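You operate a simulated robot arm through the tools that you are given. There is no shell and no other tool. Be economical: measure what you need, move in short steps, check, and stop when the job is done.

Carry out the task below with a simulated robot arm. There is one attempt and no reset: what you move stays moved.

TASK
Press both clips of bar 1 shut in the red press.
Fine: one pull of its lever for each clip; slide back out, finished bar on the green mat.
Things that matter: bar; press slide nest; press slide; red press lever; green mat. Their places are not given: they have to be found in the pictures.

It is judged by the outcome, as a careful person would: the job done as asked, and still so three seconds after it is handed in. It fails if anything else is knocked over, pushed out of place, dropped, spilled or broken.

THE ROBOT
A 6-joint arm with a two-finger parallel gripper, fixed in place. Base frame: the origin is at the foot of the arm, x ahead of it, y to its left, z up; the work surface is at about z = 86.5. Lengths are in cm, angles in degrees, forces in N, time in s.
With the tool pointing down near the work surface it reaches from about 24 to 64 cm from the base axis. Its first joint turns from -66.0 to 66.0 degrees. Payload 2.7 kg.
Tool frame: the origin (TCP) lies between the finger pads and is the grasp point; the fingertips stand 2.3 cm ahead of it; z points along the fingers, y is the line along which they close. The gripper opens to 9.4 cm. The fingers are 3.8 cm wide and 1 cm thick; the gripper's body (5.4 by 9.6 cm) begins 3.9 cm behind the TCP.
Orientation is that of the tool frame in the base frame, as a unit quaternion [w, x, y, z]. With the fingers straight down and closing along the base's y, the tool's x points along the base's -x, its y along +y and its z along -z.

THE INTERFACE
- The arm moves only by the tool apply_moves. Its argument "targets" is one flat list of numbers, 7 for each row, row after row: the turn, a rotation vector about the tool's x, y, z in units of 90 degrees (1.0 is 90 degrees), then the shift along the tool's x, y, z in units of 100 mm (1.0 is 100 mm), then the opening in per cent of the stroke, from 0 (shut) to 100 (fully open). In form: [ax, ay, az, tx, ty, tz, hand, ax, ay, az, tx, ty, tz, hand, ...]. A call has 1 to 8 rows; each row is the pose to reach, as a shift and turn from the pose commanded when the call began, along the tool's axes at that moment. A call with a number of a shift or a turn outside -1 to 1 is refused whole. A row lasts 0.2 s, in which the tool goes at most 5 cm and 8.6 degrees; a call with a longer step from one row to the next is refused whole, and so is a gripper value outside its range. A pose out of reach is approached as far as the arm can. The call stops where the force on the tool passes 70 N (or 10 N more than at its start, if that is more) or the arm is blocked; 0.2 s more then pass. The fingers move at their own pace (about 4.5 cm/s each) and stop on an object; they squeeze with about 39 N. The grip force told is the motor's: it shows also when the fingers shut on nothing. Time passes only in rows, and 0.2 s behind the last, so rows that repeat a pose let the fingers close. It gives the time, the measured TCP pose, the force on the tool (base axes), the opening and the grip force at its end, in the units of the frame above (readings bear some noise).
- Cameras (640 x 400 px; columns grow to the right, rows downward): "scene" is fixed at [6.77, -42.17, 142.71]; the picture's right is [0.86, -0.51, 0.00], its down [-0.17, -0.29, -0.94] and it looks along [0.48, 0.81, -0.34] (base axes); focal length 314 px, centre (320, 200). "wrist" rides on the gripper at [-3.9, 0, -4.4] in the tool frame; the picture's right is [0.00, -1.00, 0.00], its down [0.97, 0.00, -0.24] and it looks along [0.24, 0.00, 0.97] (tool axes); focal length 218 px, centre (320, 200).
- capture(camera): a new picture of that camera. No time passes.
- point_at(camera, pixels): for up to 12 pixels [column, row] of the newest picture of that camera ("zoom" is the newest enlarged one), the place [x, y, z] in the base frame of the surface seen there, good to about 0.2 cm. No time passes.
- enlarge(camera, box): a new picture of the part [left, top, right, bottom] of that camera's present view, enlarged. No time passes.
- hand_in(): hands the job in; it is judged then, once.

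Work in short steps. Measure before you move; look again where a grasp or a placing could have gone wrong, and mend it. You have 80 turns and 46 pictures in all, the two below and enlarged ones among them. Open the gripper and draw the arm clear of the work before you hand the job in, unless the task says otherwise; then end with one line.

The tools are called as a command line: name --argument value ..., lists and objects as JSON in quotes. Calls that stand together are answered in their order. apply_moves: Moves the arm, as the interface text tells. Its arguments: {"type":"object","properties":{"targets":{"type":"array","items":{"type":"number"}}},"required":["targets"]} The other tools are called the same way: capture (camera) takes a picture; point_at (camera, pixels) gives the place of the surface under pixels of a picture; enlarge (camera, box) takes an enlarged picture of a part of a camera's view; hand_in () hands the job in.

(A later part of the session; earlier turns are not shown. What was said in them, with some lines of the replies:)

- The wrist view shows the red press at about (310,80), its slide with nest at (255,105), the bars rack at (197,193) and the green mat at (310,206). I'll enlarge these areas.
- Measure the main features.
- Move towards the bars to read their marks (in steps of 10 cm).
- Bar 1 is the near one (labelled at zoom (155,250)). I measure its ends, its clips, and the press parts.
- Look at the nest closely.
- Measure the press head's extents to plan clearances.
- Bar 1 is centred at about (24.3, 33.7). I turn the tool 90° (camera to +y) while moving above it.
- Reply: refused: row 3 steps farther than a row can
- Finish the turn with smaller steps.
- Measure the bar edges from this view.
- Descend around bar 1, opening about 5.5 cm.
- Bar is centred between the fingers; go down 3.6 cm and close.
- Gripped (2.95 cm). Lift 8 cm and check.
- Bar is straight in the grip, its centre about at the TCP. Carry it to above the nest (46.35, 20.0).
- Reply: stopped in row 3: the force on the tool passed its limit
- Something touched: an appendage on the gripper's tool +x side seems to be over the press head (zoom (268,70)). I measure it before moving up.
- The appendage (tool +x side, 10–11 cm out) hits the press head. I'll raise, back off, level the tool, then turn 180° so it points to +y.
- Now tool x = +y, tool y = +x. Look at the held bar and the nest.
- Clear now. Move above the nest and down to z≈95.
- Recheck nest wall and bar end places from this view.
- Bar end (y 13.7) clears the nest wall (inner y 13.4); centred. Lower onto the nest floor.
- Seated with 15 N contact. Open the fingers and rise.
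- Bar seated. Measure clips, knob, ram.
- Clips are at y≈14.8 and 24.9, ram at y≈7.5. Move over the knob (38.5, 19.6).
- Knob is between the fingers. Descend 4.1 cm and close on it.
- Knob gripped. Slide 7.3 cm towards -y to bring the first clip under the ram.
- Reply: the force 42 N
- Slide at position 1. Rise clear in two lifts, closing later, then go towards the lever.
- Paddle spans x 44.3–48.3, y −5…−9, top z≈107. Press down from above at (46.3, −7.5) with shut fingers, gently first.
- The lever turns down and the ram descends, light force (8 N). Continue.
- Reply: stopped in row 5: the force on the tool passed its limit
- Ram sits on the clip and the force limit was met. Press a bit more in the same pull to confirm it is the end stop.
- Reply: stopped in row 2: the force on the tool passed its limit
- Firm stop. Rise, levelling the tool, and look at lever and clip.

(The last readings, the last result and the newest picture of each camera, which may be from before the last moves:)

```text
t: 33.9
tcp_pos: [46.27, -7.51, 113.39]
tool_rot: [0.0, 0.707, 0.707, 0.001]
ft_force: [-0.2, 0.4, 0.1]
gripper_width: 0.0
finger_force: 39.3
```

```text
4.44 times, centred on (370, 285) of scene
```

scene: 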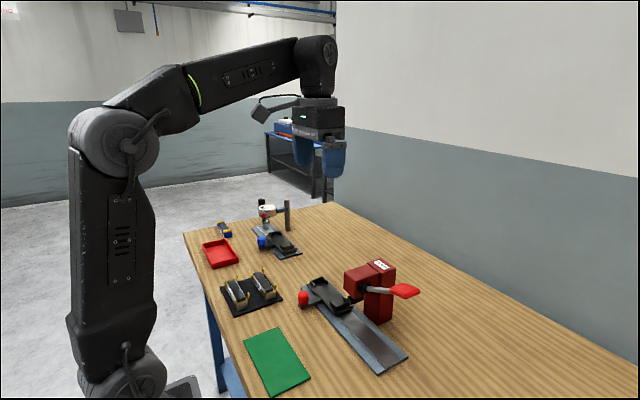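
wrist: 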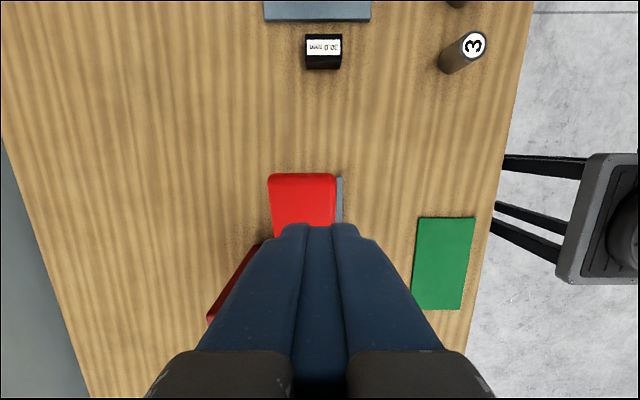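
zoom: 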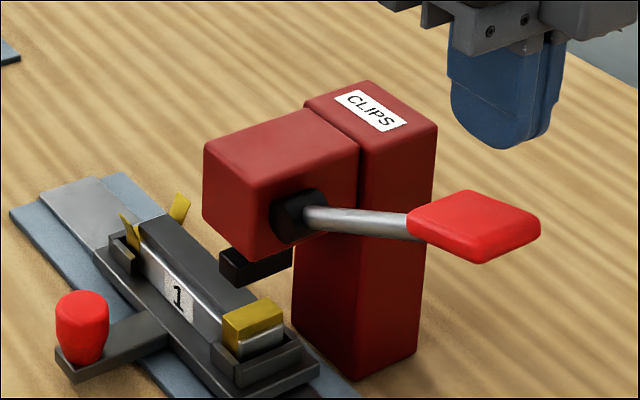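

Clip 1 is shut and the lever sprang back. Measure knob and second clip.

point_at --camera "zoom" --pixels '[[130, 230], [180, 205], [82, 308], [82, 350], [255, 318], [240, 270], [230, 255], [155, 222]]'

apply_moves --targets '[0, 0, 0, 0.3, -0.2, 0, 0, 0, 0, 0, 0.65, -0.5, 0, 30, 0, 0, 0, 1.0, -0.78, 0, 45]'

apply_moves --targets '[0, 0, 0, 0.5, 0, 0, 45, 0, 0, 0, 0.98, 0, 0, 45, 0, 0, 0, 0.98, 0, 0.4, 45, 0, 0, 0, 0.98, 0, 0.8, 45, 0, 0, 0, 0.98, 0, 1.0, 45]'

apply_moves --targets '[0, 0, 0, 0, 0, 0.4, 45, 0, 0, 0, 0, 0, 0.7, 45, 0, 0, 0, 0, 0, 0.7, 45]'

capture --camera "wrist"

```text
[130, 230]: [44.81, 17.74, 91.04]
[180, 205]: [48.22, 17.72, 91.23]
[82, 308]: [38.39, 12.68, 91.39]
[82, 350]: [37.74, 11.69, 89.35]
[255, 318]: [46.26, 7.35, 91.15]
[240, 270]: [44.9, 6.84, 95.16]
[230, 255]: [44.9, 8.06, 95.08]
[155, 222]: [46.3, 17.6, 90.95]
```

```text
t: 34.7
tcp_pos: [38.36, 2.26, 113.19]
tool_rot: [0.0, 0.708, 0.707, 0.0]
ft_force: [0.7, 0.9, -0.4]
gripper_width: 4.27
finger_force: 0.1
```

```text
t: 35.9
tcp_pos: [38.6, 12.11, 103.14]
tool_rot: [0.0, 0.708, 0.707, 0.0]
ft_force: [0.6, -0.7, -0.8]
gripper_width: 4.25
finger_force: 0.0
```

```text
t: 36.7
tcp_pos: [38.55, 12.24, 96.25]
tool_rot: [0.001, 0.708, 0.707, 0.001]
ft_force: [-0.3, 0.0, 0.3]
gripper_width: 4.22
finger_force: 0.0
```

```text
14 pictures are left
```

wrist: 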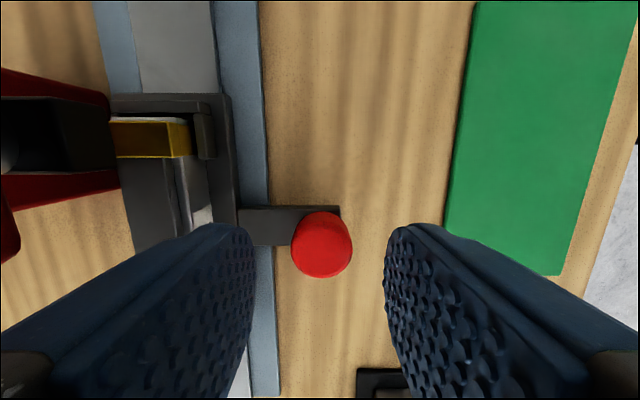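

Descend and grip the knob again.

apply_moves --targets '[0, 0, 0, 0, -0.005, 0.25, 45, 0, 0, 0, 0, -0.005, 0.49, 45, 0, 0, 0, 0, -0.005, 0.49, 20, 0, 0, 0, 0, -0.005, 0.49, 0, 0, 0, 0, 0, -0.005, 0.49, 0]'

apply_moves --targets '[0, 0, 0, -0.15, 0, 0, 0, 0, 0, 0, -0.3, 0, 0, 0, 0, 0, 0, -0.45, 0, 0, 0, 0, 0, 0, -0.6, 0, 0, 0, 0, 0, 0, -0.75, 0, 0, 0, 0, 0, 0, -0.9, 0, 0, 0, 0, 0, 0, -1.0, 0, 0, 0, 0, 0, 0, -1.0, 0, 0, 0]'

enlarge --camera "scene" --box '[310, 250, 430, 350]'

```text
t: 37.9
tcp_pos: [38.57, 12.11, 91.13]
tool_rot: [0.001, 0.708, 0.706, 0.001]
ft_force: [4.1, -0.6, -4.8]
gripper_width: 2.99
finger_force: 44.9
```

```text
t: 39.7
tcp_pos: [38.53, 2.15, 91.32]
tool_rot: [0.001, 0.708, 0.706, 0.001]
ft_force: [5.0, -2.9, -13.9]
gripper_width: 2.98
finger_force: 44.9
```

```text
4.00 times, centred on (370, 300) of scene
```

zoom: 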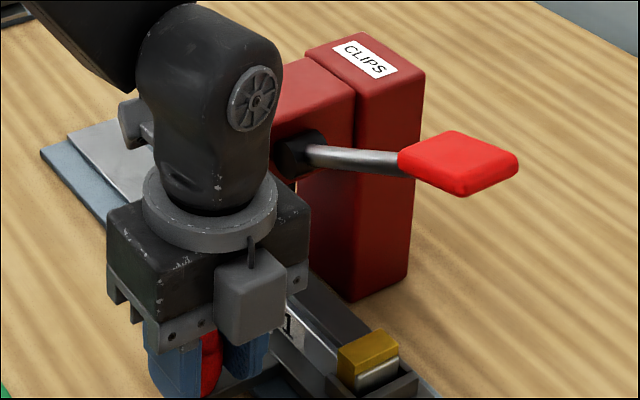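

Release the knob and rise to see the second clip under the ram.

apply_moves --targets '[0, 0, 0, 0, 0, 0, 30, 0, 0, 0, 0, 0, 0, 45, 0, 0, 0, 0, 0, 0, 45, 0, 0, 0, 0, 0, -0.3, 45, 0, 0, 0, 0, 0, -0.65, 45, 0, 0, 0, 0, 0, -1.0, 45]'

apply_moves --targets '[0, 0, 0, 0, 0, -0.45, 20, 0, 0, 0, 0, 0, -0.9, 0, 0, 0, 0, 0, 0, -1.0, 0]'

enlarge --camera "scene" --box '[310, 260, 430, 360]'

```text
t: 41.1
tcp_pos: [38.46, 2.23, 101.25]
tool_rot: [0.0, 0.707, 0.707, 0.001]
ft_force: [0.4, 0.2, -0.5]
gripper_width: 4.21
finger_force: 0.1
```

```text
t: 41.9
tcp_pos: [38.59, 2.22, 111.39]
tool_rot: [0.0, 0.707, 0.707, 0.002]
ft_force: [0.2, -0.3, -0.7]
gripper_width: 0.02
finger_force: 29.4
```

```text
4.00 times, centred on (370, 310) of scene
```

zoom: 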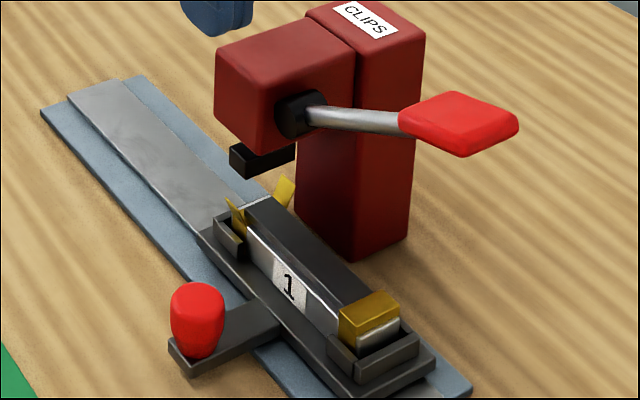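

point_at --camera "zoom" --pixels '[[236, 215], [286, 192], [238, 222], [250, 168], [240, 152], [370, 310], [197, 305], [430, 365], [260, 202], [285, 160]]'

```text
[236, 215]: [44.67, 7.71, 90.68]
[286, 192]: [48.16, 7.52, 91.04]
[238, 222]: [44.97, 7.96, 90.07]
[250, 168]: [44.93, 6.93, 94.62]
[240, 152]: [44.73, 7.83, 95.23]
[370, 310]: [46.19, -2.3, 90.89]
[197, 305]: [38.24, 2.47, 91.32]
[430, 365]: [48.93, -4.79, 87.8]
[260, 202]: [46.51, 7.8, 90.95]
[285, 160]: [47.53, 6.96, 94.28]
```

Clip 2 is at y≈7.6 under the ram (6.9–8.3). Go to the lever and pull once.

apply_moves --targets '[0, 0, 0, -0.3, 0.2, -0.25, 0, 0, 0, 0, -0.65, 0.45, -0.25, 0, 0, 0, 0, -0.97, 0.78, -0.25, 0, 0, 0, 0, -0.97, 0.78, -0.25, 0]'

apply_moves --targets '[0, 0, 0, 0, 0, 0.3, 0, 0, 0, 0, 0, 0, 0.45, 0, 0, 0, 0, 0, 0, 0.55, 0, 0, 0, 0, 0, 0, 0.65, 0, 0, 0, 0, 0, 0, 0.75, 0, 0, 0, 0, 0, 0, 0.85, 0, 0, 0, 0, 0, 0, 0.92, 0, 0, 0, 0, 0, 0, 1.0, 0]'

apply_moves --targets '[0, 0, 0, 0, 0, 0.06, 0, 0, 0, 0, 0, 0, 0.12, 0, 0, 0, 0, 0, 0, 0.18, 0, 0, 0, 0, 0, 0, 0.24, 0, 0, 0, 0, 0, 0, 0.3, 0]'

```text
t: 42.9
tcp_pos: [46.29, -7.28, 114.0]
tool_rot: [0.0, 0.708, 0.706, 0.0]
ft_force: [0.8, 0.9, 0.9]
gripper_width: 0.0
finger_force: 39.3
```

```text
t: 44.7
tcp_pos: [46.31, -7.45, 103.81]
tool_rot: [0.001, 0.707, 0.707, 0.002]
ft_force: [0.5, -8.7, 8.9]
gripper_width: 0.01
finger_force: 39.2
```

```text
t: 45.4
tcp_pos: [46.33, -7.55, 103.25]
tool_rot: [0.005, 0.708, 0.706, 0.005]
ft_force: [-6.8, 1.1, 8.7]
gripper_width: 0.01
finger_force: 39.0
stopped in row 3: the force on the tool passed its limit (the readings are from after the stop); the commanded pose is now the measured one
```

Same end stop reached. Rise, level, look.

apply_moves --targets '[0, 0, 0, 0, 0, -0.15, 0, 0.009, 0, 0, 0, 0, -0.4, 0, 0.009, 0, 0, 0, 0, -0.7, 0, 0.009, 0, 0, 0, 0, -1.0, 0, 0.009, 0, 0, 0, 0, -1.0, 0]'

enlarge --camera "scene" --box '[310, 260, 430, 360]'

```text
t: 46.6
tcp_pos: [46.35, -7.52, 113.2]
tool_rot: [0.001, 0.707, 0.707, 0.0]
ft_force: [-0.1, -0.7, -0.3]
gripper_width: 0.03
finger_force: 39.2
```

```text
4.00 times, centred on (370, 310) of scene
```

zoom: 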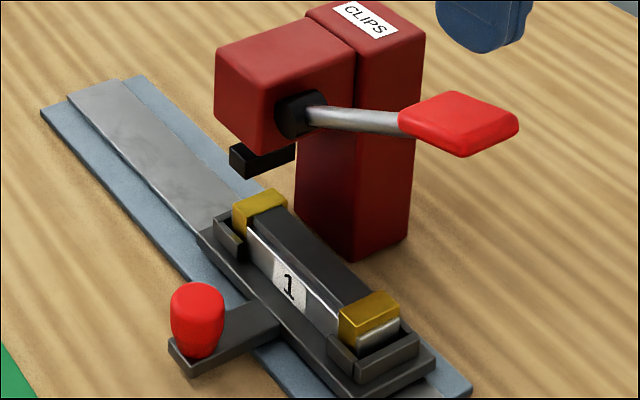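

Both clips are shut. Return to the knob (38.4, 2.3).

apply_moves --targets '[0, 0, 0, 0.3, -0.3, 0, 0, 0, 0, 0, 0.65, -0.6, 0, 30, 0, 0, 0, 0.98, -0.79, 0, 45, 0, 0, 0, 0.98, -0.79, 0.4, 45, 0, 0, 0, 0.98, -0.79, 0.8, 45, 0, 0, 0, 0.98, -0.79, 1.0, 45]'

apply_moves --targets '[0, 0, 0, 0, 0, 0.4, 45, 0, 0, 0, 0, 0, 0.7, 45, 0, 0, 0, 0, 0, 0.7, 45]'

capture --camera "wrist"

```text
t: 48.0
tcp_pos: [38.53, 2.39, 103.24]
tool_rot: [0.001, 0.708, 0.706, 0.0]
ft_force: [0.2, -0.3, -0.2]
gripper_width: 4.23
finger_force: 0.0
```

```text
t: 48.8
tcp_pos: [38.29, 2.12, 96.15]
tool_rot: [0.001, 0.707, 0.707, -0.001]
ft_force: [0.5, -0.2, 0.3]
gripper_width: 4.24
finger_force: 0.2
```

```text
10 pictures are left
```

wrist: 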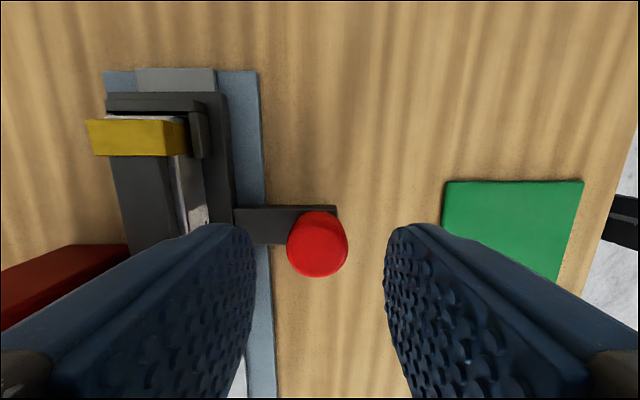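

Grip the knob and slide it back 17.3 cm.

apply_moves --targets '[0, 0, 0, 0, 0, 0.25, 45, 0, 0, 0, 0, 0, 0.48, 45, 0, 0, 0, 0, 0, 0.48, 20, 0, 0, 0, 0, 0, 0.48, 0, 0, 0, 0, 0, 0, 0.48, 0]'

apply_moves --targets '[0, 0, 0, 0.15, 0, 0, 0, 0, 0, 0, 0.3, 0, 0, 0, 0, 0, 0, 0.45, 0, 0, 0, 0, 0, 0, 0.6, 0, 0, 0, 0, 0, 0, 0.75, 0, 0, 0, 0, 0, 0, 0.9, 0, 0, 0, 0, 0, 0, 1.0, 0, 0, 0]'

apply_moves --targets '[0, 0, 0, 0.15, 0, 0, 0, 0, 0, 0, 0.3, 0, 0, 0, 0, 0, 0, 0.45, 0, 0, 0, 0, 0, 0, 0.6, 0, 0, 0, 0, 0, 0, 0.73, 0, 0, 0, 0, 0, 0, 0.73, 0, 0, 0]'

```text
t: 50.0
tcp_pos: [38.42, 2.33, 91.3]
tool_rot: [0.002, 0.707, 0.707, 0.001]
ft_force: [16.2, 0.3, -5.7]
gripper_width: 2.98
finger_force: 44.8
```

```text
t: 51.6
tcp_pos: [38.44, 12.3, 91.41]
tool_rot: [0.002, 0.707, 0.707, 0.0]
ft_force: [21.3, -0.8, -8.4]
gripper_width: 2.96
finger_force: 45.4
```

```text
t: 53.0
tcp_pos: [38.55, 19.38, 91.27]
tool_rot: [0.002, 0.708, 0.706, -0.003]
ft_force: [20.9, -28.1, -2.9]
gripper_width: 3.0
finger_force: 44.9
```

The end stop is felt at y 19.4 (slide fully out). Release and rise, then look.

apply_moves --targets '[0, 0, 0, -0.02, 0, 0, 20, 0, 0, 0, -0.02, 0.01, 0, 35, 0, 0, 0, -0.02, 0.01, 0, 45, 0, 0, 0, -0.02, 0.01, 0, 45, 0, 0, 0, -0.02, 0.01, -0.3, 45, 0, 0, 0, -0.02, 0.01, -0.65, 45, 0, 0, 0, -0.02, 0.01, -0.9, 50]'

enlarge --camera "scene" --box '[290, 250, 420, 340]'

```text
t: 54.6
tcp_pos: [38.44, 19.53, 100.29]
tool_rot: [0.001, 0.707, 0.707, -0.001]
ft_force: [0.3, -0.3, 0.4]
gripper_width: 4.69
finger_force: 0.1
```

```text
4.44 times, centred on (355, 295) of scene
```

zoom: 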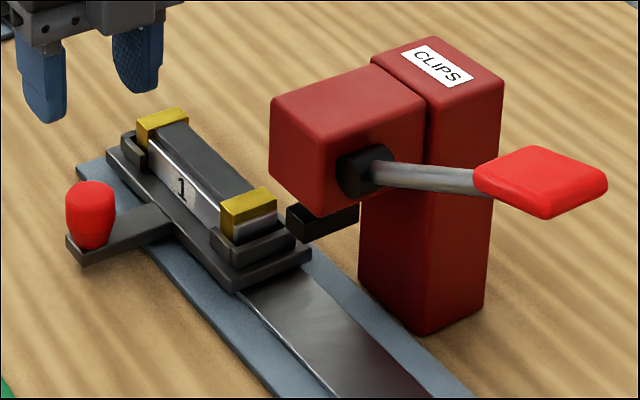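

Slide is home. Move over the bar (46.38, 19.95) and check before descending.

apply_moves --targets '[0, 0, 0, 0.02, 0.4, 0, 55, 0, 0, 0, 0.05, 0.79, 0, 55, 0, 0, 0, 0.05, 0.79, 0.2, 55, 0, 0, 0, 0.05, 0.79, 0.45, 55, 0, 0, 0, 0.05, 0.79, 0.45, 55]'

capture --camera "wrist"

```text
t: 55.8
tcp_pos: [46.28, 20.04, 95.83]
tool_rot: [0.001, 0.707, 0.707, -0.001]
ft_force: [0.0, 0.8, 0.3]
gripper_width: 5.17
finger_force: 0.1
```

```text
8 pictures are left
```

wrist: 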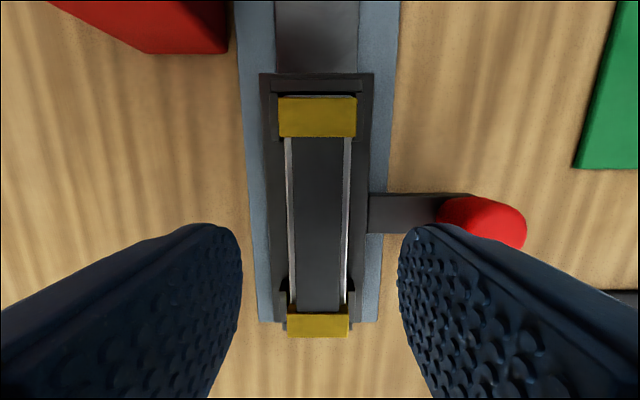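

Well centred. Descend, grip, lift.

apply_moves --targets '[0, 0, 0, 0, 0, 0.25, 55, 0, 0, 0, 0, 0, 0.44, 55, 0, 0, 0, 0, 0, 0.44, 30, 0, 0, 0, 0, 0, 0.44, 10, 0, 0, 0, 0, 0, 0.44, 0, 0, 0, 0, 0, 0, 0.44, 0]'

apply_moves --targets '[0, 0, 0, 0, 0, -0.1, 0, 0, 0, 0, 0, 0, -0.3, 0, 0, 0, 0, 0, 0, -0.65, 0, 0, 0, 0, 0, 0, -1.0, 0]'

capture --camera "scene"

```text
t: 57.2
tcp_pos: [46.51, 19.95, 91.41]
tool_rot: [-0.001, 0.707, 0.707, 0.0]
ft_force: [0.0, 0.0, 1.4]
gripper_width: 2.98
finger_force: 39.0
```

```text
t: 58.2
tcp_pos: [46.54, 19.72, 101.44]
tool_rot: [0.001, 0.707, 0.707, 0.0]
ft_force: [0.9, 0.0, -2.6]
gripper_width: 2.95
finger_force: 38.6
```

```text
7 pictures are left
```

scene: 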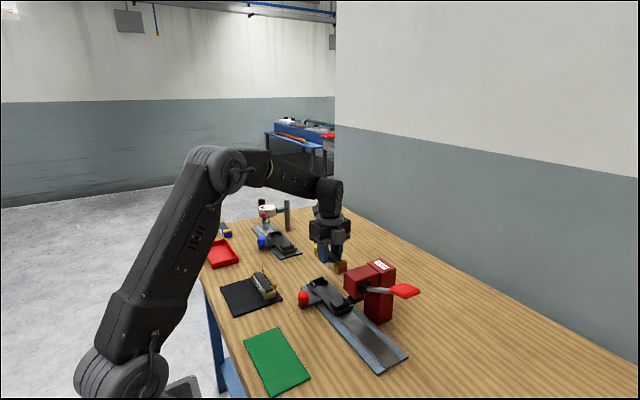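

Bar lifted. Measure the mat corners.

point_at --camera "scene" --pixels '[[245, 341], [278, 330], [308, 377], [272, 394], [276, 361], [260, 368], [292, 353]]'

```text
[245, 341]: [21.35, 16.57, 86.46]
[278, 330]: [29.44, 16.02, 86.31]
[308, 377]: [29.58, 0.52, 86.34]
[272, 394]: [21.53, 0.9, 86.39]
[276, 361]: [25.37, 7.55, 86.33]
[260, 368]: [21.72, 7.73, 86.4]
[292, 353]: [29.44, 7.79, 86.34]
```

Mat spans x 21.3–29.5, y 0.6–16.5. Carry the bar to (26.0, 8.6).

apply_moves --targets '[0, 0, 0, -0.15, -0.35, 0, 0, 0, 0, 0, -0.35, -0.7, 0, 0, 0, 0, 0, -0.56, -1.0, 0, 0]'

apply_moves --targets '[0, 0, 0, -0.15, -0.35, 0, 0, 0, 0, 0, -0.35, -0.7, 0, 0, 0, 0, 0, -0.56, -1.0, 0.1, 0, 0, 0, 0, -0.56, -1.0, 0.5, 0, 0, 0, 0, -0.56, -1.0, 0.8, 0, 0, 0, 0, -0.56, -1.0, 0.8, 0]'

enlarge --camera "scene" --box '[190, 240, 370, 399]'

```text
t: 59.0
tcp_pos: [36.42, 14.37, 101.28]
tool_rot: [0.001, 0.708, 0.706, 0.0]
ft_force: [0.1, 0.9, -1.6]
gripper_width: 2.99
finger_force: 39.8
```

```text
t: 60.4
tcp_pos: [26.45, 8.69, 93.5]
tool_rot: [0.001, 0.708, 0.707, 0.0]
ft_force: [0.6, -0.5, -2.4]
gripper_width: 3.0
finger_force: 38.8
```

```text
2.52 times, centred on (280, 320) of scene
```

zoom: 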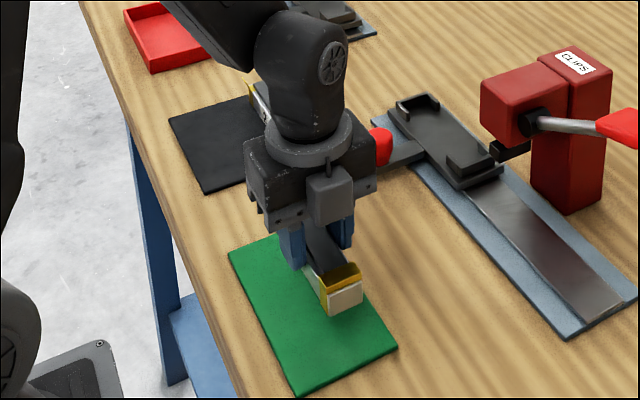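

Over the mat. Shift 0.6 cm to −x and lower in small steps to contact.

apply_moves --targets '[0, 0, 0, 0, -0.06, 0.15, 0, 0, 0, 0, 0, -0.06, 0.27, 0, 0, 0, 0, 0, -0.06, 0.34, 0, 0, 0, 0, 0, -0.06, 0.38, 0, 0, 0, 0, 0, -0.06, 0.4, 0, 0, 0, 0, 0, -0.06, 0.4, 0]'

```text
t: 61.8
tcp_pos: [25.93, 8.61, 89.54]
tool_rot: [0.001, 0.708, 0.707, 0.0]
ft_force: [-12.2, -0.9, 37.7]
gripper_width: 2.96
finger_force: 39.1
```

Contact made (38 N). Ease up slightly, open, and rise.

apply_moves --targets '[0, 0, 0, 0, 0, -0.02, 0, 0, 0, 0, 0, 0, -0.02, 30, 0, 0, 0, 0, 0, -0.02, 50, 0, 0, 0, 0, 0, -0.02, 55, 0, 0, 0, 0, 0, -0.02, 55, 0, 0, 0, 0, 0, -0.3, 55, 0, 0, 0, 0, 0, -0.65, 55, 0, 0, 0, 0, 0, -1.0, 60]'

apply_moves --targets '[0, 0, 0, 0, 0, -0.4, 80, 0, 0, 0, 0, 0, -0.8, 100, 0, 0, 0, 0, 0.2, -1.0, 100, 0, 0, 0, 0, 0.5, -1.0, 100]'

capture --camera "wrist"

enlarge --camera "scene" --box '[200, 220, 430, 399]'

```text
t: 63.6
tcp_pos: [25.6, 8.63, 99.41]
tool_rot: [0.0, 0.707, 0.707, -0.002]
ft_force: [0.3, -0.7, -0.5]
gripper_width: 5.63
finger_force: 0.1
```

```text
t: 64.6
tcp_pos: [30.87, 8.59, 109.28]
tool_rot: [0.0, 0.708, 0.707, 0.0]
ft_force: [-1.2, 0.1, 0.2]
gripper_width: 9.39
finger_force: 0.2
```

```text
5 pictures are left
```

wrist: 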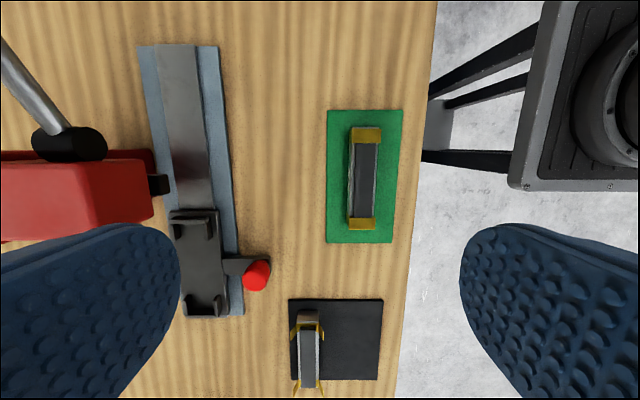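

```text
2.23 times, centred on (315, 310) of scene
```

zoom: 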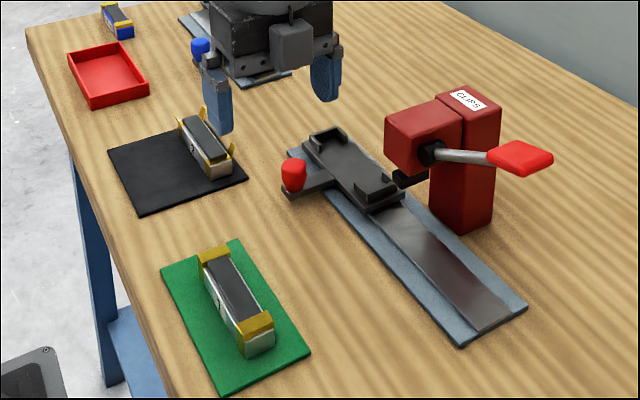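

The bar lies on the green mat with both clips shut. The slide is home, bar 2 hasn't moved, and the arm is clear with the gripper open. Handing in.

hand_in

```text
The job is handed in.
```

Bar 1 has both clips pressed shut, one lever pull each, and lies on the green mat; the slide is back out, and I handed the job in. Before the first seating, the gripper bumped the press head and stopped at the force limit; later pictures show nothing displaced.
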